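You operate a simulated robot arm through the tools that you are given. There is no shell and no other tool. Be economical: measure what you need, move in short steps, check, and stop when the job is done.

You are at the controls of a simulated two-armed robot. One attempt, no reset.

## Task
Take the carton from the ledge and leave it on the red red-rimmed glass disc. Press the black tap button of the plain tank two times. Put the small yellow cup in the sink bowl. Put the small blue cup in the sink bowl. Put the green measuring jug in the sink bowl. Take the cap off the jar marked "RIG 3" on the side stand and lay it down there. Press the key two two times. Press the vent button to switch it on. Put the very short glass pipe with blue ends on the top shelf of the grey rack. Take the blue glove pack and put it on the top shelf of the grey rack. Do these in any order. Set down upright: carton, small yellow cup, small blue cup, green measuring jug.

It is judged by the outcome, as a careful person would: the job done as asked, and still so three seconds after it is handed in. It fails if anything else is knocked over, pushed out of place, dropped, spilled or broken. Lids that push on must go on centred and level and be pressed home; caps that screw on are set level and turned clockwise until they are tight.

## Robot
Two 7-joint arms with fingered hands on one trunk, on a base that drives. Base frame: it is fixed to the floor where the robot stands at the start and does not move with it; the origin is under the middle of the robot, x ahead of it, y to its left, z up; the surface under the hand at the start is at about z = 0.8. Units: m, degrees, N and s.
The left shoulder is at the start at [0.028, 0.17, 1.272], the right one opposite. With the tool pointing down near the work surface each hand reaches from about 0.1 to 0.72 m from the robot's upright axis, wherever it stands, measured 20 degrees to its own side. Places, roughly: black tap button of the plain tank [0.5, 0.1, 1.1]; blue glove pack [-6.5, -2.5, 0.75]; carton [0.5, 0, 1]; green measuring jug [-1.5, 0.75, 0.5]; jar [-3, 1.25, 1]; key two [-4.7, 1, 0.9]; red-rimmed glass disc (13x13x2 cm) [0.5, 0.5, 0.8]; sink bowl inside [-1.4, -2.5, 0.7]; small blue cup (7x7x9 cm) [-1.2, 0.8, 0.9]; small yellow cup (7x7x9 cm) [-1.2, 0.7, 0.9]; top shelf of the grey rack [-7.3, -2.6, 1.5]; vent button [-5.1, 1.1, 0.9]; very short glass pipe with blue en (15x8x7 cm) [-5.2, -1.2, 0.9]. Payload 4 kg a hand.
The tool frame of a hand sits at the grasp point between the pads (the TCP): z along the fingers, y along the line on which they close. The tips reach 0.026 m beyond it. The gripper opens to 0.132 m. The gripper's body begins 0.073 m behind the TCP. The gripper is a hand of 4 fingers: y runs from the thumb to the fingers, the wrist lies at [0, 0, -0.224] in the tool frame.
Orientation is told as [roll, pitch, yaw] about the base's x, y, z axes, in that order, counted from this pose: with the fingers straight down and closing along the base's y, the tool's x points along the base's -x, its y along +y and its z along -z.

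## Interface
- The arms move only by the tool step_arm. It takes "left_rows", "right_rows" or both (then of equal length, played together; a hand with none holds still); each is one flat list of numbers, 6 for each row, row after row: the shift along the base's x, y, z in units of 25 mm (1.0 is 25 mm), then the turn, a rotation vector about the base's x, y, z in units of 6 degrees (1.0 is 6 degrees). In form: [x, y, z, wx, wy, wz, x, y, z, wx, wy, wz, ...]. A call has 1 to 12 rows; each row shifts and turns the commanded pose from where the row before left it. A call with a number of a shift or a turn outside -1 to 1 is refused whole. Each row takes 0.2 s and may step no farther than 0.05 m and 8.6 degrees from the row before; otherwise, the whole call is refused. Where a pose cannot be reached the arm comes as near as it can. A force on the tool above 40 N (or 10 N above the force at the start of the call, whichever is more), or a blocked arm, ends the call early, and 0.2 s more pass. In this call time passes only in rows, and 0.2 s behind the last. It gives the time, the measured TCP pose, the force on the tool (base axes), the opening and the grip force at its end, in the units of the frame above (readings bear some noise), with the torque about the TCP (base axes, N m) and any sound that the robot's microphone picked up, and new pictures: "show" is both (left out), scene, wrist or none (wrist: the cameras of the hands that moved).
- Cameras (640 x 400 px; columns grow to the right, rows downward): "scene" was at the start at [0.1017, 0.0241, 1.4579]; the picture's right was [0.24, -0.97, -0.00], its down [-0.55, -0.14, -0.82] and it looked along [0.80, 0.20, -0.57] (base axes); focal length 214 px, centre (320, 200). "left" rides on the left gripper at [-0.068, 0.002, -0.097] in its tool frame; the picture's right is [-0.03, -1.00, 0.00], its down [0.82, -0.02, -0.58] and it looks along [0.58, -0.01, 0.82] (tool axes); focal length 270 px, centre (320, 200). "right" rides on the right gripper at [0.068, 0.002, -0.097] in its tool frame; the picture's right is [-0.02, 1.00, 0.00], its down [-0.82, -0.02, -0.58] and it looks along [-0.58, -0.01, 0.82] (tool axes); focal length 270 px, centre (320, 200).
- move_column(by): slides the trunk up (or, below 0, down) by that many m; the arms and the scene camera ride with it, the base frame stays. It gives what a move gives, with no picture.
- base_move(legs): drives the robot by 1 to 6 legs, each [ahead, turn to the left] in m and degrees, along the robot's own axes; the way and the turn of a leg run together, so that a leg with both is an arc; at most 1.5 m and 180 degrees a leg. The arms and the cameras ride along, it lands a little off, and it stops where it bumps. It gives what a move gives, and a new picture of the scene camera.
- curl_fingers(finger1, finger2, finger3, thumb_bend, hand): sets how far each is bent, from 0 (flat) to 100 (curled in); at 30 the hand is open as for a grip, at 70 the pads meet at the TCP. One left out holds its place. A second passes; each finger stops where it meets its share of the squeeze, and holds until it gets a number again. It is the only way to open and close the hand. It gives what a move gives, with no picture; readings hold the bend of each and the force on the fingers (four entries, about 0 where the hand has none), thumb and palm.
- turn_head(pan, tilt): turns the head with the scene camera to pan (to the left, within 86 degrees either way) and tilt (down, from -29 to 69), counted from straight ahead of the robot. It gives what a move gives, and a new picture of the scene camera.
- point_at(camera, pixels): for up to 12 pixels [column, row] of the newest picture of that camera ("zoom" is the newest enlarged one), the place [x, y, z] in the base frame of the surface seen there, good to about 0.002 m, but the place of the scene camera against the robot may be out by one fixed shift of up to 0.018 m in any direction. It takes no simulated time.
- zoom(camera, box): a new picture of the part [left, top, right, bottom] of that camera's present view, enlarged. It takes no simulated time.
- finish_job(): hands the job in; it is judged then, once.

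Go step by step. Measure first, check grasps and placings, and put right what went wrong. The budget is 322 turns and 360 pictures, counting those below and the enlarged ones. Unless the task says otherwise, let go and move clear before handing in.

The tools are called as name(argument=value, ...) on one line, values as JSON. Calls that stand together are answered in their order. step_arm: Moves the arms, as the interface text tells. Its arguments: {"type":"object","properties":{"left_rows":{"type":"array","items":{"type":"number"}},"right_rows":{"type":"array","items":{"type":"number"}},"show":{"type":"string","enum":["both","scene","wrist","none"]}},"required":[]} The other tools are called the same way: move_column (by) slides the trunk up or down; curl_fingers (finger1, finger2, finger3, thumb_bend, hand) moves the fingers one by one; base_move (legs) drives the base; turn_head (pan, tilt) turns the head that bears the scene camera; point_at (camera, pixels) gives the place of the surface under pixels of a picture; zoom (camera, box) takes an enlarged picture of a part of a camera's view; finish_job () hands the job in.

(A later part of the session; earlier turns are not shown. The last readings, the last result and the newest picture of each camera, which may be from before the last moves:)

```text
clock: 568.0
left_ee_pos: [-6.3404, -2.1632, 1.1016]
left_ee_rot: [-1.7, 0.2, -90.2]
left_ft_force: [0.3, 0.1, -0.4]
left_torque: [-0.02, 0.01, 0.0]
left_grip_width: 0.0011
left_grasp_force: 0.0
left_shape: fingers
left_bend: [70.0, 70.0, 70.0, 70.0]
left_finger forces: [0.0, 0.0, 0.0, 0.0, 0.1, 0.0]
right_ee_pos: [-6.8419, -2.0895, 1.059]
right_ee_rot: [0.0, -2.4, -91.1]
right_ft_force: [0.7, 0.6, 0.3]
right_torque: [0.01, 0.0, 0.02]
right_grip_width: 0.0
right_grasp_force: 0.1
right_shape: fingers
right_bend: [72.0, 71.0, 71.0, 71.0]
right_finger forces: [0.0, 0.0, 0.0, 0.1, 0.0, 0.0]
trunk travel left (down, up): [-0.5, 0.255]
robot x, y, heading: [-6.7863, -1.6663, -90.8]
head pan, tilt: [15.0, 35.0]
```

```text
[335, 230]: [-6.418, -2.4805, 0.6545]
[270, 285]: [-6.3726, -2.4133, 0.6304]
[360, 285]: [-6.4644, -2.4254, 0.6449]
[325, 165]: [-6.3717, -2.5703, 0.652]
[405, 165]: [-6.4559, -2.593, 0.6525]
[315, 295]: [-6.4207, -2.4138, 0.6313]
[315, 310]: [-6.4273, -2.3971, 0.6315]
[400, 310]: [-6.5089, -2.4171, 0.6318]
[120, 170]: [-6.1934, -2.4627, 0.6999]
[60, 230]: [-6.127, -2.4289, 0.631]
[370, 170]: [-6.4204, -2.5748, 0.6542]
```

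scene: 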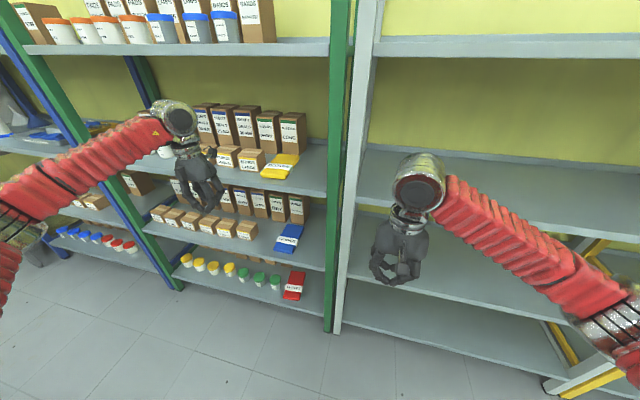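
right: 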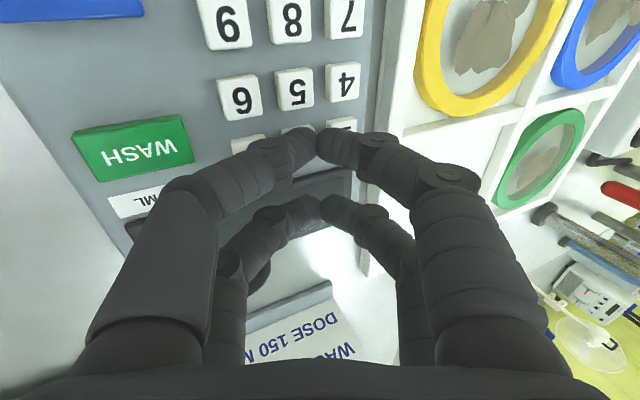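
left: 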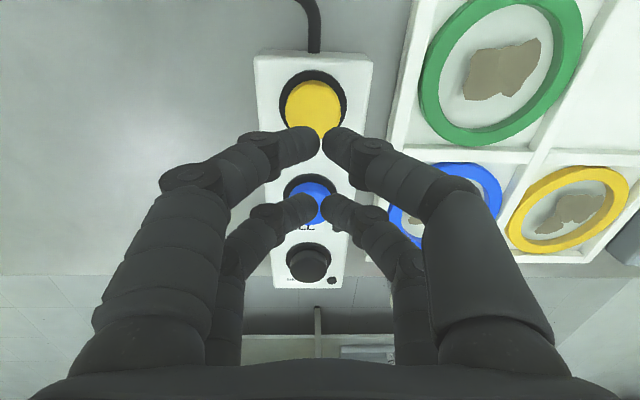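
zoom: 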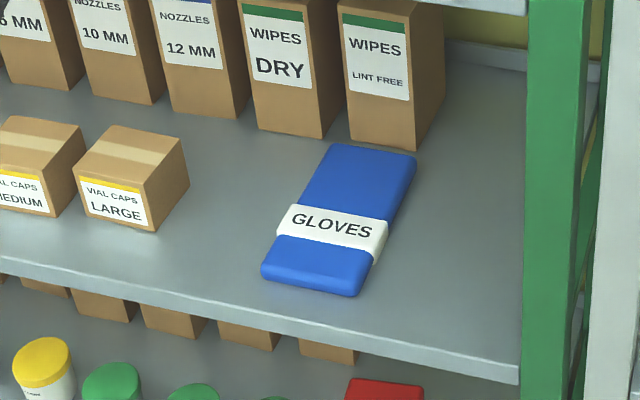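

The blue pack is centred at (-6.418,-2.50), 85 mm wide, top z 0.641. I'll draw the right hand back, set the left hand over the pack's line, lower the trunk, and drive in under the upper shelf.

step_arm(right_rows=[-0.5, 0.9, 0.3, 0, 0, 0, -0.5, 0.9, 0.3, 0, 0, 0, -0.5, 0.9, 0.3, 0, 0, 0, -0.5, 0.9, 0.3, 0, 0, 0, -0.5, 0.9, 0.3, 0, 0, 0, 0, 0.5, 0, 0, 0, 0], left_rows=[-0.75, 0.5, 0, 0, 0, 0, -0.75, 0.5, 0, 0, 0, 0, -0.75, 0, 0, 0, 0, 0, -0.75, 0, 0, 0, 0, 0, 0, 0, 0, 0, 0, 0, 0, 0, 0, 0, 0, 0], show="none")

curl_fingers(hand="left", finger1=38, finger2=38, finger3=38, thumb_bend=38)

move_column(by=-0.42)

```text
clock: 569.5
left_ee_pos: [-6.4164, -2.1388, 1.1019]
left_ee_rot: [-1.7, 0.1, -90.1]
left_ft_force: [0.9, 0.9, 1.0]
left_torque: [-0.04, -0.01, -0.02]
left_grip_width: 0.0009
left_grasp_force: 0.0
left_shape: fingers
left_bend: [70.0, 70.0, 70.0, 70.0]
left_finger forces: [0.0, 0.0, 0.0, 0.0, 0.0, 0.0]
right_ee_pos: [-6.9051, -1.9641, 1.0963]
right_ee_rot: [0.0, -2.5, -91.4]
right_ft_force: [1.3, 0.1, 1.1]
right_torque: [0.03, 0.02, -0.02]
right_grip_width: 0.0001
right_grasp_force: 0.1
right_shape: fingers
right_bend: [72.0, 71.0, 71.0, 71.0]
right_finger forces: [0.1, 0.1, 0.0, 0.1, 0.0, 0.0]
trunk travel left (down, up): [-0.5, 0.255]
robot x, y, heading: [-6.7921, -1.6613, -90.3]
head pan, tilt: [15.0, 35.0]
```

```text
clock: 570.5
left_ee_pos: [-6.4162, -2.1382, 1.102]
left_ee_rot: [-1.7, 0.2, -90.2]
left_ft_force: [-0.7, 0.6, 0.9]
left_torque: [-0.01, 0.0, 0.0]
left_grip_width: 0.1061
left_grasp_force: 0.1
left_shape: fingers
left_bend: [38.0, 38.0, 38.0, 38.0]
left_finger forces: [0.1, 0.0, 0.1, 0.0, 0.0, 0.0]
right_ee_pos: [-6.9043, -1.9652, 1.0959]
right_ee_rot: [0.0, -2.5, -91.2]
right_ft_force: [0.3, 0.0, -0.1]
right_torque: [0.03, -0.01, -0.01]
right_grip_width: 0.0
right_grasp_force: 0.0
right_shape: fingers
right_bend: [72.0, 71.0, 71.0, 71.0]
right_finger forces: [0.0, 0.1, 0.0, 0.1, 0.1, 0.0]
trunk travel left (down, up): [-0.5, 0.255]
robot x, y, heading: [-6.7871, -1.6659, -90.4]
head pan, tilt: [15.0, 35.0]
```

```text
refused: -0.42 is not a number from -0.4 to 0.4
```

move_column(by=-0.4)

base_move(legs=[[0.2, 0]])

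zoom(camera="left", box=[0, 0, 640, 400])

```text
clock: 574.3
left_ee_pos: [-6.4157, -2.1366, 0.7016]
left_ee_rot: [-1.4, 0.2, -90.2]
left_ft_force: [-0.6, -0.4, -0.6]
left_torque: [0.03, 0.01, 0.02]
left_grip_width: 0.1058
left_grasp_force: 0.1
left_shape: fingers
left_bend: [38.0, 38.0, 38.0, 38.0]
left_finger forces: [0.0, 0.0, 0.1, 0.0, 0.0, 0.1]
right_ee_pos: [-6.9039, -1.9758, 0.6347]
right_ee_rot: [-0.2, 12.5, -91.4]
right_ft_force: [-0.7, -0.4, 0.5]
right_torque: [0.03, 0.04, 0.01]
right_grip_width: 0.0001
right_grasp_force: 0.0
right_shape: fingers
right_bend: [72.0, 71.0, 71.0, 71.0]
right_finger forces: [0.0, 0.0, 0.1, 0.0, 0.0, 0.0]
trunk travel left (down, up): [-0.1, 0.655]
robot x, y, heading: [-6.7892, -1.6634, -90.4]
head pan, tilt: [15.0, 35.0]
```

```text
clock: 575.9
left_ee_pos: [-6.4171, -2.3383, 0.7006]
left_ee_rot: [-1.6, 0.2, -90.2]
left_ft_force: [-0.8, 0.2, -0.5]
left_torque: [0.0, -0.03, 0.01]
left_grip_width: 0.1057
left_grasp_force: 0.2
left_shape: fingers
left_bend: [38.0, 38.0, 38.0, 38.0]
left_finger forces: [0.0, 0.0, 0.0, 0.0, 0.0, 0.0]
right_ee_pos: [-6.9046, -2.1742, 0.6341]
right_ee_rot: [-0.1, 12.7, -91.3]
right_ft_force: [-0.2, -0.2, -0.7]
right_torque: [-0.02, 0.04, -0.01]
right_grip_width: 0.0
right_grasp_force: 0.1
right_shape: fingers
right_bend: [72.0, 71.0, 71.0, 71.0]
right_finger forces: [0.0, 0.0, 0.1, 0.0, 0.1, 0.0]
trunk travel left (down, up): [-0.1, 0.655]
robot x, y, heading: [-6.7897, -1.8633, -90.5]
head pan, tilt: [15.0, 35.0]
```

scene: 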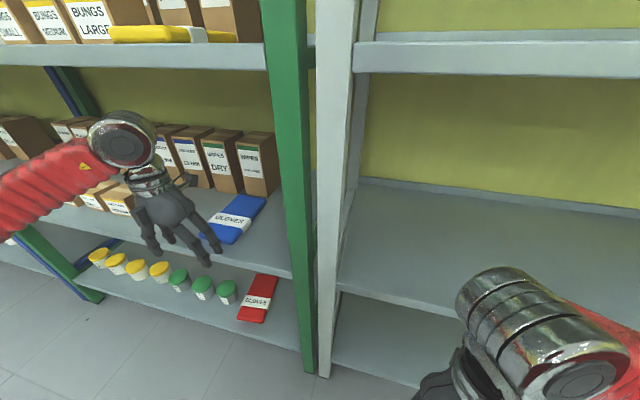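

```text
1.00 times, centred on (320, 200) of left (not enlarged: the box is as wide or as high as the picture)
```

zoom: 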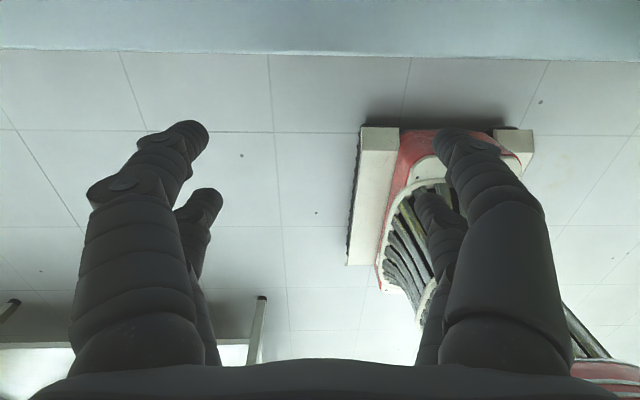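

The hand is in front of the shelf opening. I'll lower it a bit, drive in 0.13, and check.

step_arm(left_rows=[0, 0, -0.5, 0, 0, 0, 0, 0, -0.4, 0, 0, 0], show="none")

base_move(legs=[[0.13, 0]])

zoom(camera="left", box=[0, 0, 640, 400])

```text
clock: 576.5
left_ee_pos: [-6.4173, -2.3376, 0.6787]
left_ee_rot: [-1.7, 0.1, -90.3]
left_ft_force: [0.2, 0.1, 0.0]
left_torque: [0.0, -0.01, 0.01]
left_grip_width: 0.1061
left_grasp_force: 0.2
left_shape: fingers
left_bend: [38.0, 38.0, 38.0, 38.0]
left_finger forces: [0.0, 0.0, 0.0, 0.0, 0.1, 0.0]
right_ee_pos: [-6.9047, -2.1743, 0.6343]
right_ee_rot: [-0.2, 12.6, -91.2]
right_ft_force: [0.9, -0.6, 0.4]
right_torque: [0.01, -0.01, -0.03]
right_grip_width: 0.0
right_grasp_force: 0.1
right_shape: fingers
right_bend: [72.0, 71.0, 71.0, 71.0]
right_finger forces: [0.1, 0.0, 0.0, 0.1, 0.0, 0.0]
trunk travel left (down, up): [-0.1, 0.655]
robot x, y, heading: [-6.7898, -1.8629, -90.3]
head pan, tilt: [15.0, 35.0]
```

```text
clock: 577.8
left_ee_pos: [-6.4197, -2.4687, 0.6786]
left_ee_rot: [-1.6, 0.2, -90.3]
left_ft_force: [0.1, 0.0, -1.1]
left_torque: [-0.02, 0.0, 0.0]
left_grip_width: 0.106
left_grasp_force: 0.1
left_shape: fingers
left_bend: [38.0, 38.0, 38.0, 38.0]
left_finger forces: [0.1, 0.1, 0.0, 0.1, 0.1, 0.0]
right_ee_pos: [-6.9061, -2.3047, 0.6348]
right_ee_rot: [-0.3, 12.6, -91.4]
right_ft_force: [0.6, 0.1, 0.6]
right_torque: [-0.01, 0.02, -0.03]
right_grip_width: 0.0
right_grasp_force: 0.0
right_shape: fingers
right_bend: [72.0, 71.0, 71.0, 71.0]
right_finger forces: [0.0, 0.1, 0.0, 0.0, 0.0, 0.1]
trunk travel left (down, up): [-0.1, 0.655]
robot x, y, heading: [-6.7914, -1.9948, -90.4]
head pan, tilt: [15.0, 35.0]
```

scene: 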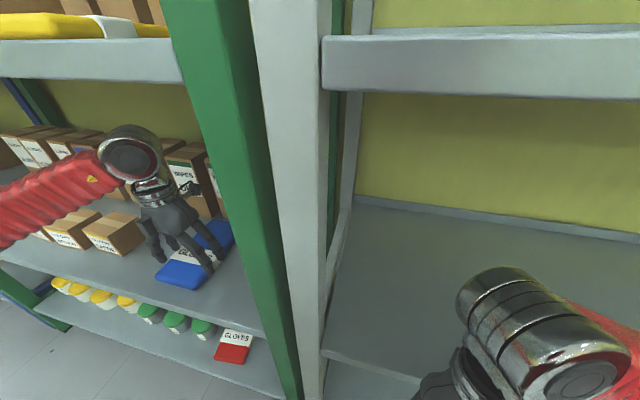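

```text
1.00 times, centred on (320, 200) of left (not enlarged: the box is as wide or as high as the picture)
```

zoom: 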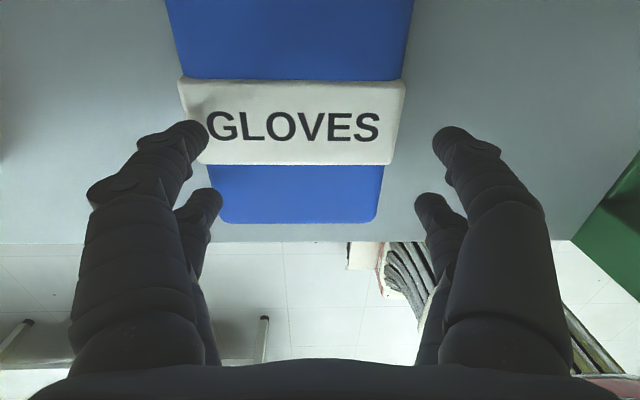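

Pack is slightly to the left in view; shifting +x 13 mm and 40 mm deeper, then down.

step_arm(left_rows=[0.5, -0.8, 0, 0, 0, 0, 0, -0.8, 0, 0, 0, 0, 0, 0, -0.6, 0, 0, 0, 0, 0, -0.4, 0, 0, 0], show="wrist")

```text
clock: 578.8
left_ee_pos: [-6.4065, -2.5089, 0.6547]
left_ee_rot: [-1.6, 0.2, -90.3]
left_ft_force: [-1.0, 0.2, 0.3]
left_torque: [-0.03, -0.03, 0.02]
left_grip_width: 0.1061
left_grasp_force: 0.0
left_shape: fingers
left_bend: [38.0, 38.0, 38.0, 38.0]
left_finger forces: [0.0, 0.1, 0.1, 0.0, 0.1, 0.0]
right_ee_pos: [-6.9058, -2.3055, 0.6362]
right_ee_rot: [-0.1, 12.5, -91.4]
right_ft_force: [0.8, -0.3, 0.3]
right_torque: [-0.04, -0.03, -0.02]
right_grip_width: 0.0
right_grasp_force: 0.0
right_shape: fingers
right_bend: [72.0, 71.0, 71.0, 71.0]
right_finger forces: [0.1, 0.0, 0.0, 0.1, 0.0, 0.1]
trunk travel left (down, up): [-0.1, 0.655]
robot x, y, heading: [-6.792, -1.9924, -90.2]
head pan, tilt: [15.0, 35.0]
```

left: 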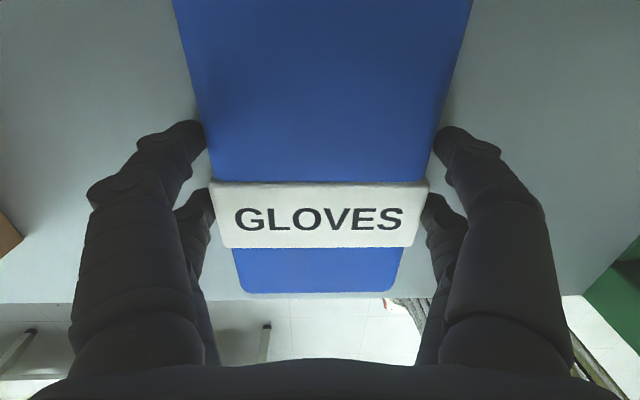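

Centred. Lower 5 mm and close.

step_arm(left_rows=[0, 0, -0.2, 0, 0, 0], show="none")

curl_fingers(hand="left", finger1=58, finger2=58, finger3=58, thumb_bend=58)

step_arm(left_rows=[0, 0, 0.6, 0, 0, 0, 0, 0, 0.6, 0, 0, 0], show="wrist")

```text
clock: 579.2
left_ee_pos: [-6.4063, -2.5088, 0.6506]
left_ee_rot: [-1.6, 0.1, -90.5]
left_ft_force: [-0.9, 1.2, 3.8]
left_torque: [-0.01, -0.23, 0.02]
left_grip_width: 0.1065
left_grasp_force: 2.0
left_shape: fingers
left_bend: [38.0, 38.0, 38.0, 38.0]
left_finger forces: [2.7, 1.6, 0.1, 0.0, 0.1, 0.0]
right_ee_pos: [-6.9061, -2.3056, 0.6354]
right_ee_rot: [-0.3, 12.5, -91.4]
right_ft_force: [0.2, -0.2, 0.9]
right_torque: [0.01, -0.01, 0.0]
right_grip_width: 0.0
right_grasp_force: 0.1
right_shape: fingers
right_bend: [72.0, 71.0, 71.0, 71.0]
right_finger forces: [0.0, 0.0, 0.0, 0.0, 0.0, 0.0]
trunk travel left (down, up): [-0.1, 0.655]
robot x, y, heading: [-6.7908, -1.9962, -90.5]
head pan, tilt: [15.0, 35.0]
```

```text
clock: 580.2
left_ee_pos: [-6.4061, -2.5083, 0.6499]
left_ee_rot: [-1.5, 0.0, -90.4]
left_ft_force: [-3.7, 0.1, 7.7]
left_torque: [-0.07, 0.44, -0.02]
left_grip_width: 0.1014
left_grasp_force: 20.0
left_shape: fingers
left_bend: [36.0, 36.0, 43.0, 50.0]
left_finger forces: [9.4, 9.3, 5.8, 0.0, 15.9, 0.0]
right_ee_pos: [-6.906, -2.3046, 0.6363]
right_ee_rot: [-0.1, 12.5, -91.5]
right_ft_force: [0.3, -0.2, -1.0]
right_torque: [0.02, 0.03, 0.01]
right_grip_width: 0.0
right_grasp_force: 0.0
right_shape: fingers
right_bend: [72.0, 71.0, 71.0, 71.0]
right_finger forces: [0.0, 0.1, 0.1, 0.1, 0.0, 0.0]
trunk travel left (down, up): [-0.1, 0.655]
robot x, y, heading: [-6.7905, -1.9927, -90.7]
head pan, tilt: [15.0, 35.0]
```

```text
clock: 580.8
left_ee_pos: [-6.4059, -2.5088, 0.6803]
left_ee_rot: [-1.6, 0.2, -90.2]
left_ft_force: [-0.6, -0.7, -0.1]
left_torque: [0.01, 0.06, 0.01]
left_grip_width: 0.1013
left_grasp_force: 20.2
left_shape: fingers
left_bend: [35.0, 36.0, 44.0, 50.0]
left_finger forces: [10.4, 10.1, 5.2, 0.0, 15.2, 0.0]
right_ee_pos: [-6.9063, -2.3054, 0.6361]
right_ee_rot: [-0.2, 12.6, -91.4]
right_ft_force: [0.0, -0.5, -0.6]
right_torque: [0.02, -0.03, 0.0]
right_grip_width: 0.0
right_grasp_force: 0.0
right_shape: fingers
right_bend: [72.0, 71.0, 71.0, 71.0]
right_finger forces: [0.0, 0.0, 0.1, 0.1, 0.0, 0.0]
trunk travel left (down, up): [-0.1, 0.655]
robot x, y, heading: [-6.7917, -1.9918, -90.5]
head pan, tilt: [15.0, 35.0]
```

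left: 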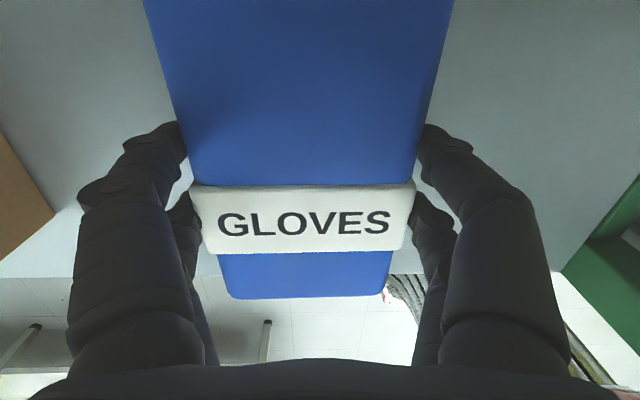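

Pack held (20 N). Backing out and raising the trunk.

base_move(legs=[[-0.42, 0]])

move_column(by=0.4)

base_move(legs=[[0, -45]])

base_move(legs=[[0, -45], [0.62, 0]])

```text
clock: 583.4
left_ee_pos: [-6.4009, -2.0835, 0.6813]
left_ee_rot: [-1.7, 0.2, -90.2]
left_ft_force: [0.1, -0.3, -0.1]
left_torque: [0.0, 0.03, -0.05]
left_grip_width: 0.1014
left_grasp_force: 20.1
left_shape: fingers
left_bend: [35.0, 36.0, 44.0, 50.0]
left_finger forces: [10.3, 10.1, 5.2, 0.0, 15.1, 0.0]
right_ee_pos: [-6.9031, -1.8801, 0.6357]
right_ee_rot: [-0.2, 12.6, -91.3]
right_ft_force: [-0.4, 0.5, 0.0]
right_torque: [0.0, -0.02, -0.03]
right_grip_width: 0.0
right_grasp_force: 0.1
right_shape: fingers
right_bend: [72.0, 71.0, 71.0, 71.0]
right_finger forces: [0.0, 0.1, 0.1, 0.0, 0.1, 0.0]
trunk travel left (down, up): [-0.1, 0.655]
robot x, y, heading: [-6.7874, -1.5664, -90.3]
head pan, tilt: [15.0, 35.0]
```

scene: 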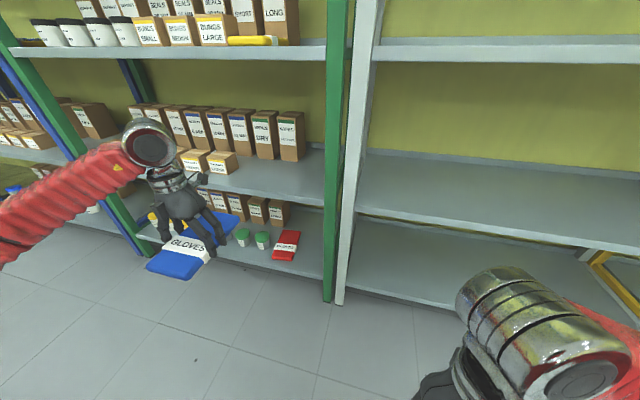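

```text
clock: 587.2
left_ee_pos: [-6.4007, -2.0835, 1.08]
left_ee_rot: [-1.6, 0.3, -90.2]
left_ft_force: [-0.4, -0.3, -1.0]
left_torque: [0.0, -0.02, 0.0]
left_grip_width: 0.1012
left_grasp_force: 20.7
left_shape: fingers
left_bend: [35.0, 36.0, 44.0, 50.0]
left_finger forces: [10.5, 10.1, 5.3, 0.0, 15.3, 0.0]
right_ee_pos: [-6.9016, -1.881, 1.0359]
right_ee_rot: [-0.2, 12.5, -91.2]
right_ft_force: [0.3, 0.1, 0.4]
right_torque: [0.02, 0.02, 0.02]
right_grip_width: 0.0
right_grasp_force: 0.1
right_shape: fingers
right_bend: [72.0, 71.0, 71.0, 71.0]
right_finger forces: [0.0, 0.0, 0.1, 0.0, 0.0, 0.1]
trunk travel left (down, up): [-0.5, 0.255]
robot x, y, heading: [-6.7877, -1.5688, -90.4]
head pan, tilt: [15.0, 35.0]
```

```text
clock: 590.3
left_ee_pos: [-6.8742, -2.2037, 1.0838]
left_ee_rot: [-1.5, 0.3, -134.6]
left_ft_force: [0.3, -0.6, -0.4]
left_torque: [-0.03, -0.03, 0.01]
left_grip_width: 0.101
left_grasp_force: 19.9
left_shape: fingers
left_bend: [35.0, 35.0, 45.0, 50.0]
left_finger forces: [10.3, 10.1, 5.3, 0.0, 15.3, 0.1]
right_ee_pos: [-7.0897, -1.7091, 1.0367]
right_ee_rot: [0.1, 12.6, -135.6]
right_ft_force: [0.0, -0.3, 0.5]
right_torque: [-0.01, -0.03, -0.02]
right_grip_width: 0.0
right_grasp_force: 0.1
right_shape: fingers
right_bend: [72.0, 71.0, 71.0, 71.0]
right_finger forces: [0.1, 0.0, 0.0, 0.1, 0.0, 0.0]
trunk travel left (down, up): [-0.5, 0.255]
robot x, y, heading: [-6.7562, -1.5943, -134.5]
head pan, tilt: [15.0, 35.0]
stopped in leg 1: the robot was blocked; the commanded pose is now the measured one
```

scene: 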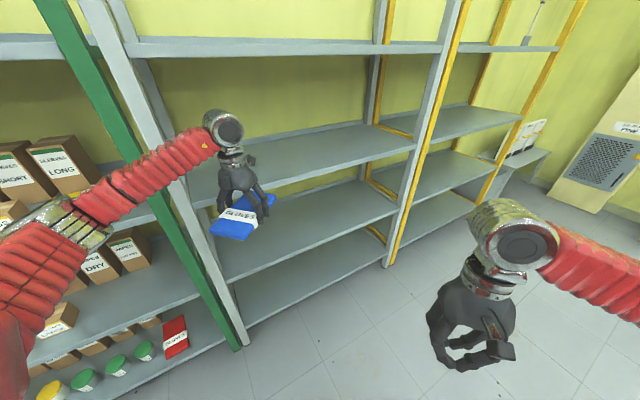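

```text
clock: 593.1
left_ee_pos: [-7.2708, -1.9462, 1.0833]
left_ee_rot: [-1.5, 0.2, -179.3]
left_ft_force: [-0.6, 1.4, -0.6]
left_torque: [-0.09, 0.0, 0.01]
left_grip_width: 0.1014
left_grasp_force: 20.6
left_shape: fingers
left_bend: [35.0, 35.0, 45.0, 50.0]
left_finger forces: [10.3, 9.9, 5.3, 0.0, 15.2, 0.0]
right_ee_pos: [-7.0754, -1.4418, 1.037]
right_ee_rot: [0.0, 12.6, 179.7]
right_ft_force: [0.2, -0.3, 0.3]
right_torque: [-0.03, 0.02, -0.02]
right_grip_width: 0.0002
right_grasp_force: 0.1
right_shape: fingers
right_bend: [72.0, 71.0, 71.0, 71.0]
right_finger forces: [0.0, 0.1, 0.0, 0.0, 0.0, 0.0]
trunk travel left (down, up): [-0.5, 0.255]
robot x, y, heading: [-6.7637, -1.6422, -179.0]
head pan, tilt: [15.0, 35.0]
stopped in leg 1: the robot was blocked; the commanded pose is now the measured one
```

scene: 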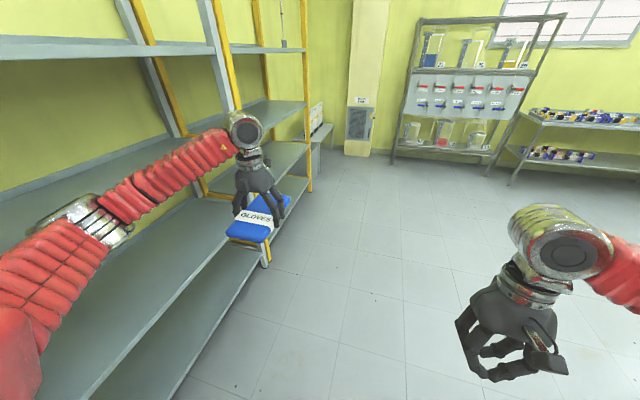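

base_move(legs=[[0.62, -3], [0, 45]])

base_move(legs=[[0, 45]])

move_column(by=0.25)

```text
clock: 599.3
left_ee_pos: [-7.5419, -2.2121, 1.0813]
left_ee_rot: [-1.8, 0.3, -136.4]
left_ft_force: [1.2, -1.0, -1.2]
left_torque: [0.03, 0.01, 0.03]
left_grip_width: 0.1012
left_grasp_force: 20.8
left_shape: fingers
left_bend: [35.0, 35.0, 45.0, 50.0]
left_finger forces: [10.1, 10.1, 5.4, 0.1, 14.7, 0.0]
right_ee_pos: [-7.7429, -1.7102, 1.0395]
right_ee_rot: [-0.4, 12.6, -137.6]
right_ft_force: [-0.1, 0.4, -0.2]
right_torque: [0.01, 0.01, 0.01]
right_grip_width: 0.0
right_grasp_force: 0.0
right_shape: fingers
right_bend: [72.0, 71.0, 71.0, 71.0]
right_finger forces: [0.1, 0.0, 0.1, 0.0, 0.0, 0.1]
trunk travel left (down, up): [-0.5, 0.255]
robot x, y, heading: [-7.4079, -1.6084, -136.5]
head pan, tilt: [15.0, 35.0]
stopped in leg 2: the robot was blocked; the commanded pose is now the measured one
```

scene: 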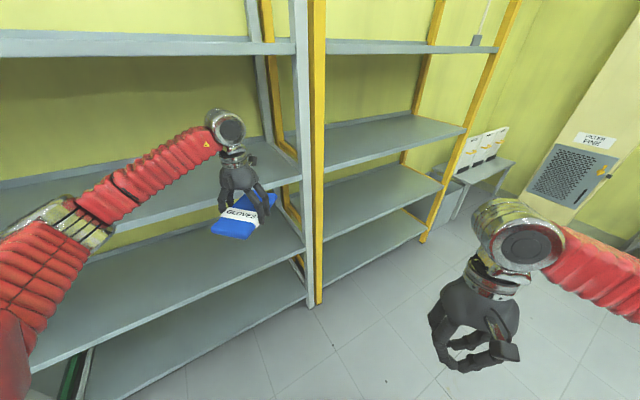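

```text
clock: 602.1
left_ee_pos: [-7.0811, -2.1363, 1.0829]
left_ee_rot: [-2.0, 0.1, -92.3]
left_ft_force: [0.8, -0.3, -0.3]
left_torque: [-0.01, 0.08, 0.0]
left_grip_width: 0.101
left_grasp_force: 20.0
left_shape: fingers
left_bend: [35.0, 35.0, 45.0, 50.0]
left_finger forces: [10.1, 9.9, 5.4, 0.0, 14.7, 0.0]
right_ee_pos: [-7.5734, -1.9164, 1.0399]
right_ee_rot: [-0.5, 12.5, -93.4]
right_ft_force: [0.7, 0.3, 0.0]
right_torque: [0.01, 0.08, 0.03]
right_grip_width: 0.0001
right_grasp_force: 0.0
right_shape: fingers
right_bend: [72.0, 71.0, 71.0, 71.0]
right_finger forces: [0.0, 0.0, 0.0, 0.0, 0.0, 0.0]
trunk travel left (down, up): [-0.5, 0.255]
robot x, y, heading: [-7.4537, -1.6096, -92.2]
head pan, tilt: [15.0, 35.0]
stopped in leg 1: the robot was blocked; the commanded pose is now the measured one
```

scene: 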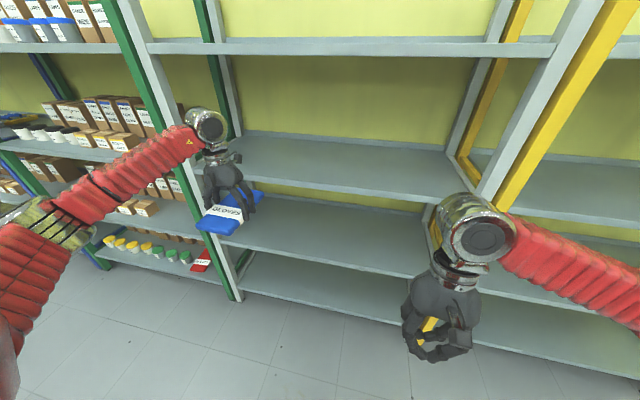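

```text
clock: 604.7
left_ee_pos: [-7.0861, -2.1374, 1.3349]
left_ee_rot: [-1.6, 0.3, -92.5]
left_ft_force: [-0.8, 0.2, -0.9]
left_torque: [0.03, 0.01, 0.02]
left_grip_width: 0.1007
left_grasp_force: 20.0
left_shape: fingers
left_bend: [35.0, 35.0, 45.0, 50.0]
left_finger forces: [10.1, 10.0, 5.3, 0.0, 14.8, 0.1]
right_ee_pos: [-7.5788, -1.9171, 1.2883]
right_ee_rot: [-0.3, 12.6, -93.4]
right_ft_force: [0.4, 0.1, 0.4]
right_torque: [-0.02, 0.0, 0.0]
right_grip_width: 0.0
right_grasp_force: 0.1
right_shape: fingers
right_bend: [72.0, 71.0, 71.0, 71.0]
right_finger forces: [0.0, 0.0, 0.0, 0.1, 0.0, 0.1]
trunk travel left (down, up): [-0.75, 0.005]
robot x, y, heading: [-7.4551, -1.6072, -92.0]
head pan, tilt: [15.0, 35.0]
```

Level with the grey rack. Raising the left hand above the top shelf and measuring the shelf height.

step_arm(left_rows=[0, 0, 0.9, 0, 0, 0, 0, 0, 0.9, 0, 0, 0, 0, 0, 0.9, 0, 0, 0, 0, 0, 0.9, 0, 0, 0, 0, 0, 0.9, 0, 0, 0, 0, 0, 0.9, 0, 0, 0, 0, 0, 0.9, 0, 0, 0, 0, 0, 0.9, 0, 0, 0, 0, 0, 0.9, 0, 0, 0], show="none")

turn_head(pan=10, tilt=20)

point_at(camera="scene", pixels=[[300, 190], [300, 200], [350, 190], [350, 200], [300, 210], [350, 215], [350, 225], [400, 195], [300, 180]])

```text
clock: 606.7
left_ee_pos: [-7.0851, -2.1363, 1.5376]
left_ee_rot: [-1.6, 0.2, -92.4]
left_ft_force: [0.2, 0.8, -0.3]
left_torque: [-0.03, 0.02, -0.03]
left_grip_width: 0.1008
left_grasp_force: 19.7
left_shape: fingers
left_bend: [35.0, 35.0, 45.0, 50.0]
left_finger forces: [10.1, 9.9, 5.3, 0.1, 14.7, 0.1]
right_ee_pos: [-7.58, -1.9164, 1.2903]
right_ee_rot: [-0.3, 12.7, -93.4]
right_ft_force: [-0.2, -0.1, 0.0]
right_torque: [-0.01, -0.01, 0.03]
right_grip_width: 0.0
right_grasp_force: 0.1
right_shape: fingers
right_bend: [72.0, 71.0, 71.0, 71.0]
right_finger forces: [0.0, 0.0, 0.0, 0.0, 0.0, 0.0]
trunk travel left (down, up): [-0.75, 0.005]
robot x, y, heading: [-7.4534, -1.6108, -92.2]
head pan, tilt: [15.0, 35.0]
```

```text
clock: 607.5
left_ee_pos: [-7.0853, -2.1383, 1.5367]
left_ee_rot: [-1.8, 0.2, -92.4]
left_ft_force: [0.6, 0.3, -0.5]
left_torque: [0.02, -0.02, 0.0]
left_grip_width: 0.1009
left_grasp_force: 20.4
left_shape: fingers
left_bend: [35.0, 35.0, 45.0, 50.0]
left_finger forces: [10.1, 9.9, 5.4, 0.1, 14.7, 0.0]
right_ee_pos: [-7.5798, -1.9175, 1.2891]
right_ee_rot: [-0.3, 12.7, -93.4]
right_ft_force: [0.0, 0.1, 0.6]
right_torque: [0.03, 0.0, 0.0]
right_grip_width: 0.0
right_grasp_force: 0.1
right_shape: fingers
right_bend: [72.0, 71.0, 71.0, 71.0]
right_finger forces: [0.0, 0.0, 0.0, 0.0, 0.0, 0.0]
trunk travel left (down, up): [-0.75, 0.005]
robot x, y, heading: [-7.4582, -1.6073, -92.3]
head pan, tilt: [10.0, 20.0]
```

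scene: 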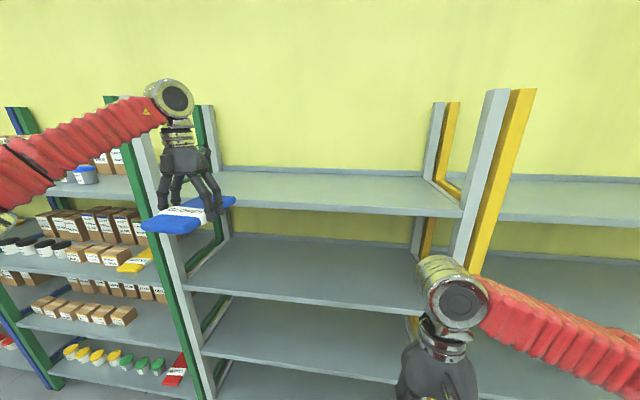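

```text
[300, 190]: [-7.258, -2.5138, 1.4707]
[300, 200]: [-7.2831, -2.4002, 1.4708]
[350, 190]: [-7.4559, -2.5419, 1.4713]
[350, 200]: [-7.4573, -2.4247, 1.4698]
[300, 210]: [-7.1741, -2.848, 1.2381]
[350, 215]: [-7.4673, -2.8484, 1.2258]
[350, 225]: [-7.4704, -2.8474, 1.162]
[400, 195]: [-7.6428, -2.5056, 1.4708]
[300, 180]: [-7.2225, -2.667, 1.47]
```

Shelf top true z is about 1.457. Driving forward 0.38 so the pack is over the shelf.

base_move(legs=[[0.37, 0]])

step_arm(left_rows=[0, -0.3, -0.8, 0, 0, 0, 0, 0, -0.7, 0, 0, 0, 0, 0, -0.3, 0, 0, 0, 0, 0, -0.15, 0, 0, 0], show="wrist")

```text
clock: 609.9
left_ee_pos: [-7.1003, -2.5071, 1.5366]
left_ee_rot: [-1.7, 0.1, -92.5]
left_ft_force: [-0.1, -0.6, -1.1]
left_torque: [0.01, -0.01, -0.03]
left_grip_width: 0.1007
left_grasp_force: 19.6
left_shape: fingers
left_bend: [35.0, 35.0, 45.0, 50.0]
left_finger forces: [10.1, 9.9, 5.3, 0.1, 14.8, 0.1]
right_ee_pos: [-7.5942, -2.2859, 1.2902]
right_ee_rot: [-0.4, 12.6, -93.5]
right_ft_force: [0.5, 0.3, 0.0]
right_torque: [-0.01, -0.04, 0.0]
right_grip_width: 0.0
right_grasp_force: 0.0
right_shape: fingers
right_bend: [72.0, 71.0, 71.0, 71.0]
right_finger forces: [0.0, 0.1, 0.0, 0.0, 0.0, 0.0]
trunk travel left (down, up): [-0.75, 0.005]
robot x, y, heading: [-7.4688, -1.9794, -92.6]
head pan, tilt: [10.0, 20.0]
```

scene: 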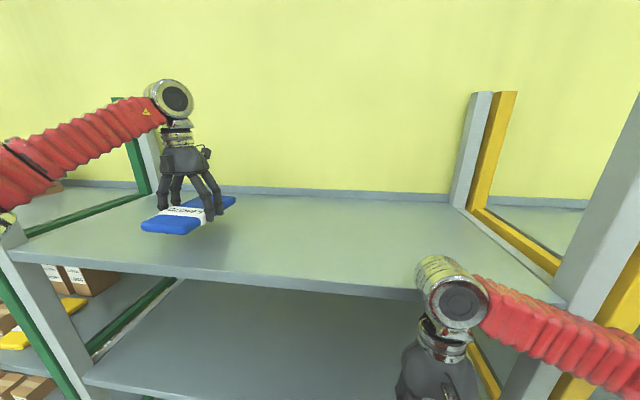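

```text
clock: 610.9
left_ee_pos: [-7.1019, -2.5126, 1.4903]
left_ee_rot: [-1.8, -0.1, -92.5]
left_ft_force: [3.5, -2.6, 16.9]
left_torque: [-0.08, 0.62, -0.05]
left_grip_width: 0.1008
left_grasp_force: 22.4
left_shape: fingers
left_bend: [35.0, 35.0, 45.0, 51.0]
left_finger forces: [11.3, 10.9, 7.6, 0.1, 14.2, 0.0]
right_ee_pos: [-7.5943, -2.2853, 1.2904]
right_ee_rot: [-0.3, 12.5, -93.6]
right_ft_force: [0.6, -0.4, -0.2]
right_torque: [0.03, 0.02, 0.0]
right_grip_width: 0.0
right_grasp_force: 0.1
right_shape: fingers
right_bend: [72.0, 71.0, 71.0, 71.0]
right_finger forces: [0.1, 0.0, 0.0, 0.1, 0.1, 0.1]
trunk travel left (down, up): [-0.75, 0.005]
robot x, y, heading: [-7.472, -1.9803, -92.4]
head pan, tilt: [10.0, 20.0]
```

left: 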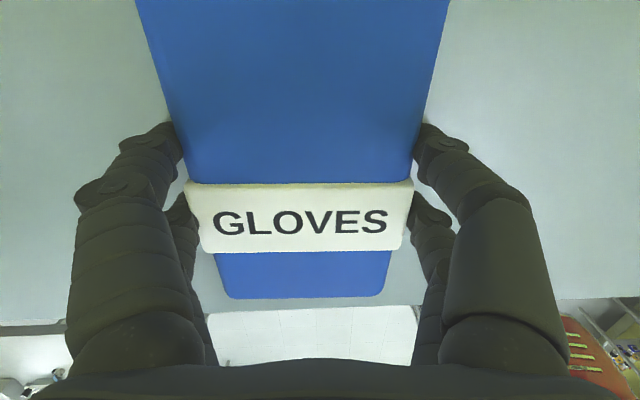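

The pack rests fully on the shelf. Releasing and lifting off, then backing away.

step_arm(left_rows=[0, 0, 0.15, 0, 0, 0], show="none")

curl_fingers(hand="left", finger1=30, finger2=30, finger3=34, thumb_bend=36)

step_arm(left_rows=[0, 0, 0.6, 0, 0, 0, 0, 0, 0.9, 0, 0, 0, 0, 0, 0.9, 0, 0, 0], show="none")

base_move(legs=[[-0.4, 0]])

```text
clock: 611.3
left_ee_pos: [-7.1014, -2.5126, 1.4906]
left_ee_rot: [-1.6, 0.2, -92.5]
left_ft_force: [1.1, -1.6, 5.7]
left_torque: [-0.11, 0.24, 0.06]
left_grip_width: 0.1006
left_grasp_force: 20.6
left_shape: fingers
left_bend: [35.0, 35.0, 45.0, 50.0]
left_finger forces: [10.8, 10.6, 5.5, 0.0, 14.9, 0.0]
right_ee_pos: [-7.5943, -2.2845, 1.2912]
right_ee_rot: [-0.3, 12.6, -93.4]
right_ft_force: [-0.6, -0.6, 0.3]
right_torque: [-0.03, 0.03, 0.0]
right_grip_width: 0.0
right_grasp_force: 0.1
right_shape: fingers
right_bend: [72.0, 71.0, 71.0, 71.0]
right_finger forces: [0.0, 0.1, 0.1, 0.0, 0.1, 0.1]
trunk travel left (down, up): [-0.75, 0.005]
robot x, y, heading: [-7.4689, -1.9754, -92.2]
head pan, tilt: [10.0, 20.0]
```

```text
clock: 612.3
left_ee_pos: [-7.1014, -2.5131, 1.4913]
left_ee_rot: [-1.8, 0.0, -92.5]
left_ft_force: [-0.1, 0.1, 0.3]
left_torque: [0.0, 0.01, -0.02]
left_grip_width: 0.1227
left_grasp_force: 0.0
left_shape: fingers
left_bend: [30.0, 30.0, 34.0, 36.0]
left_finger forces: [0.1, 0.1, 0.0, 0.1, 0.1, 0.0]
right_ee_pos: [-7.5949, -2.2851, 1.2896]
right_ee_rot: [-0.2, 12.6, -93.5]
right_ft_force: [-0.2, 0.3, 0.0]
right_torque: [-0.02, -0.01, -0.01]
right_grip_width: 0.0
right_grasp_force: 0.0
right_shape: fingers
right_bend: [72.0, 71.0, 71.0, 71.0]
right_finger forces: [0.0, 0.0, 0.0, 0.1, 0.0, 0.1]
trunk travel left (down, up): [-0.75, 0.005]
robot x, y, heading: [-7.4687, -1.9765, -92.3]
head pan, tilt: [10.0, 20.0]
```

```text
clock: 613.1
left_ee_pos: [-7.0997, -2.5133, 1.5525]
left_ee_rot: [-1.6, 0.1, -92.5]
left_ft_force: [0.1, -0.3, 0.2]
left_torque: [-0.01, 0.0, 0.02]
left_grip_width: 0.1225
left_grasp_force: 0.1
left_shape: fingers
left_bend: [30.0, 30.0, 34.0, 36.0]
left_finger forces: [0.0, 0.0, 0.0, 0.1, 0.0, 0.0]
right_ee_pos: [-7.5939, -2.2844, 1.2911]
right_ee_rot: [-0.3, 12.6, -93.5]
right_ft_force: [-0.1, 0.6, -0.2]
right_torque: [-0.03, -0.01, 0.02]
right_grip_width: 0.0
right_grasp_force: 0.1
right_shape: fingers
right_bend: [72.0, 71.0, 71.0, 71.0]
right_finger forces: [0.1, 0.1, 0.1, 0.0, 0.0, 0.0]
trunk travel left (down, up): [-0.75, 0.005]
robot x, y, heading: [-7.4692, -1.9792, -92.3]
head pan, tilt: [10.0, 20.0]
```

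```text
clock: 615.6
left_ee_pos: [-7.0816, -2.1146, 1.5529]
left_ee_rot: [-1.7, 0.1, -92.0]
left_ft_force: [0.1, 0.2, -0.4]
left_torque: [-0.02, 0.03, 0.03]
left_grip_width: 0.1228
left_grasp_force: 0.0
left_shape: fingers
left_bend: [30.0, 30.0, 34.0, 36.0]
left_finger forces: [0.0, 0.1, 0.1, 0.0, 0.0, 0.1]
right_ee_pos: [-7.5773, -1.8895, 1.2906]
right_ee_rot: [-0.3, 12.6, -93.1]
right_ft_force: [-0.1, -0.7, -0.1]
right_torque: [0.02, -0.03, 0.0]
right_grip_width: 0.0
right_grasp_force: 0.1
right_shape: fingers
right_bend: [72.0, 71.0, 71.0, 71.0]
right_finger forces: [0.0, 0.0, 0.1, 0.0, 0.0, 0.1]
trunk travel left (down, up): [-0.75, 0.005]
robot x, y, heading: [-7.4502, -1.5827, -92.3]
head pan, tilt: [10.0, 20.0]
```

scene: 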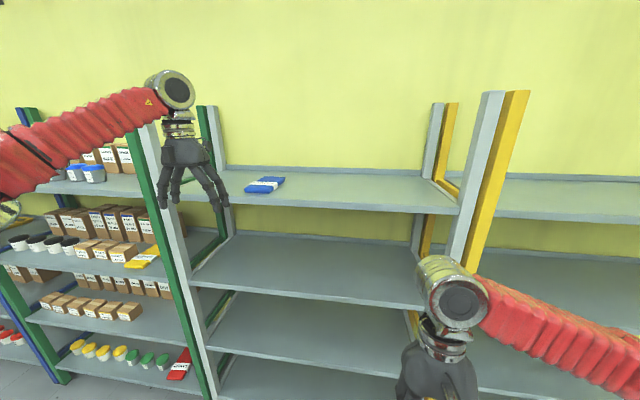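

The glove pack is on the top shelf of the grey rack. Now the pipe: I'll turn to face +x and drive along the aisle behind the table.

base_move(legs=[[0, 44]])

base_move(legs=[[0, 43]])

base_move(legs=[[1.5, 0], [0.42, 0], [0, 38]])

turn_head(pan=20, tilt=45)

```text
clock: 618.2
left_ee_pos: [-6.815, -1.7072, 1.5519]
left_ee_rot: [-1.8, 0.1, -48.2]
left_ft_force: [0.6, -0.2, 0.9]
left_torque: [0.0, 0.03, -0.02]
left_grip_width: 0.1226
left_grasp_force: 0.0
left_shape: fingers
left_bend: [30.0, 30.0, 34.0, 36.0]
left_finger forces: [0.1, 0.0, 0.0, 0.0, 0.0, 0.1]
right_ee_pos: [-7.3274, -1.8896, 1.2908]
right_ee_rot: [-0.3, 12.6, -49.2]
right_ft_force: [0.1, 0.0, -0.1]
right_torque: [-0.01, -0.01, -0.02]
right_grip_width: 0.0002
right_grasp_force: 0.2
right_shape: fingers
right_bend: [72.0, 71.0, 71.0, 71.0]
right_finger forces: [0.0, 0.0, 0.0, 0.2, 0.0, 0.0]
trunk travel left (down, up): [-0.75, 0.005]
robot x, y, heading: [-7.4873, -1.6099, -48.0]
head pan, tilt: [10.0, 20.0]
```

scene: 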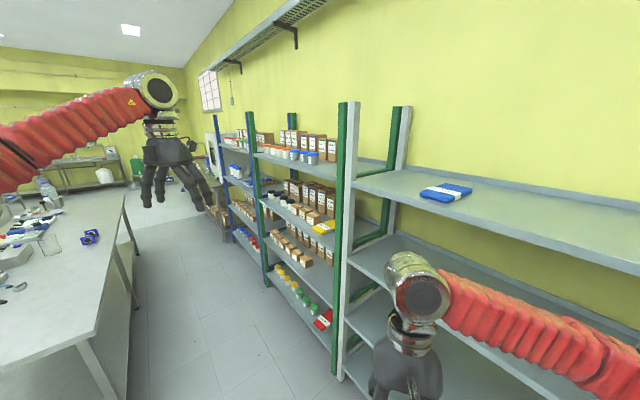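

```text
clock: 620.9
left_ee_pos: [-6.9683, -1.2399, 1.5534]
left_ee_rot: [-1.6, 0.1, -4.1]
left_ft_force: [-0.3, 0.5, 0.4]
left_torque: [-0.04, -0.01, 0.02]
left_grip_width: 0.1231
left_grasp_force: 0.0
left_shape: fingers
left_bend: [30.0, 30.0, 34.0, 36.0]
left_finger forces: [0.0, 0.0, 0.0, 0.0, 0.0, 0.1]
right_ee_pos: [-7.2093, -1.7262, 1.29]
right_ee_rot: [-0.3, 12.7, -5.0]
right_ft_force: [0.6, -1.1, -0.4]
right_torque: [-0.03, -0.01, -0.05]
right_grip_width: 0.0
right_grasp_force: 0.1
right_shape: fingers
right_bend: [72.0, 71.0, 71.0, 71.0]
right_finger forces: [0.0, 0.0, 0.0, 0.1, 0.0, 0.0]
trunk travel left (down, up): [-0.75, 0.005]
robot x, y, heading: [-7.5201, -1.6376, -4.3]
head pan, tilt: [10.0, 20.0]
```

scene: 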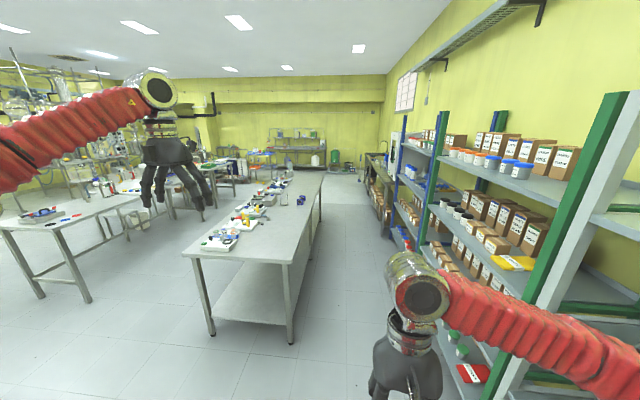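

```text
clock: 632.7
left_ee_pos: [-5.3944, -1.148, 1.5537]
left_ee_rot: [-1.6, 0.1, 32.9]
left_ft_force: [-0.2, -0.5, 0.7]
left_torque: [0.01, 0.03, 0.02]
left_grip_width: 0.1232
left_grasp_force: 0.2
left_shape: fingers
left_bend: [30.0, 30.0, 34.0, 36.0]
left_finger forces: [0.0, 0.0, 0.0, 0.1, 0.0, 0.0]
right_ee_pos: [-5.2939, -1.6831, 1.2915]
right_ee_rot: [-0.1, 12.6, 31.9]
right_ft_force: [-0.5, 0.5, -0.7]
right_torque: [0.06, 0.01, -0.02]
right_grip_width: 0.0
right_grasp_force: 0.2
right_shape: fingers
right_bend: [72.0, 71.0, 71.0, 71.0]
right_finger forces: [0.1, 0.1, 0.1, 0.0, 0.0, 0.0]
trunk travel left (down, up): [-0.75, 0.005]
robot x, y, heading: [-5.5787, -1.8254, 33.0]
head pan, tilt: [10.0, 20.0]
```

scene: 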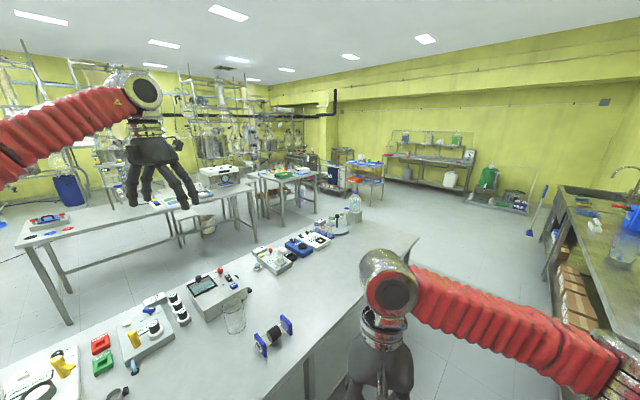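

```text
clock: 633.6
left_ee_pos: [-5.3922, -1.1517, 1.5561]
left_ee_rot: [-1.5, 0.1, 32.9]
left_ft_force: [0.2, -0.8, 0.8]
left_torque: [0.01, 0.07, 0.0]
left_grip_width: 0.1232
left_grasp_force: 0.1
left_shape: fingers
left_bend: [30.0, 30.0, 34.0, 36.0]
left_finger forces: [0.0, 0.1, 0.0, 0.1, 0.0, 0.0]
right_ee_pos: [-5.2924, -1.6877, 1.293]
right_ee_rot: [-0.2, 12.4, 31.9]
right_ft_force: [-0.6, -0.2, -0.3]
right_torque: [-0.02, -0.02, -0.02]
right_grip_width: 0.0
right_grasp_force: 0.0
right_shape: fingers
right_bend: [72.0, 71.0, 71.0, 71.0]
right_finger forces: [0.0, 0.0, 0.1, 0.1, 0.1, 0.0]
trunk travel left (down, up): [-0.75, 0.005]
robot x, y, heading: [-5.5736, -1.8218, 32.9]
head pan, tilt: [20.0, 45.0]
```

scene: 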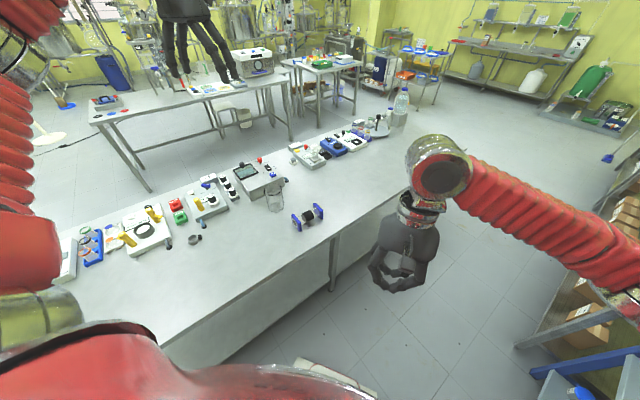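

point_at(camera="scene", pixels=[[296, 220], [318, 212], [307, 215], [300, 212], [307, 225], [330, 235], [275, 200], [200, 360]])

```text
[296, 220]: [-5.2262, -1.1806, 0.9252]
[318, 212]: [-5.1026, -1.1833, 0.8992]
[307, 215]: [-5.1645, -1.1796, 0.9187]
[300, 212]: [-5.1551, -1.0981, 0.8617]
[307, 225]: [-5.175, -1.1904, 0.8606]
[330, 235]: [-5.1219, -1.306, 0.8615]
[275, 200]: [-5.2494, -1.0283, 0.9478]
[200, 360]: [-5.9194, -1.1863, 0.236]
```

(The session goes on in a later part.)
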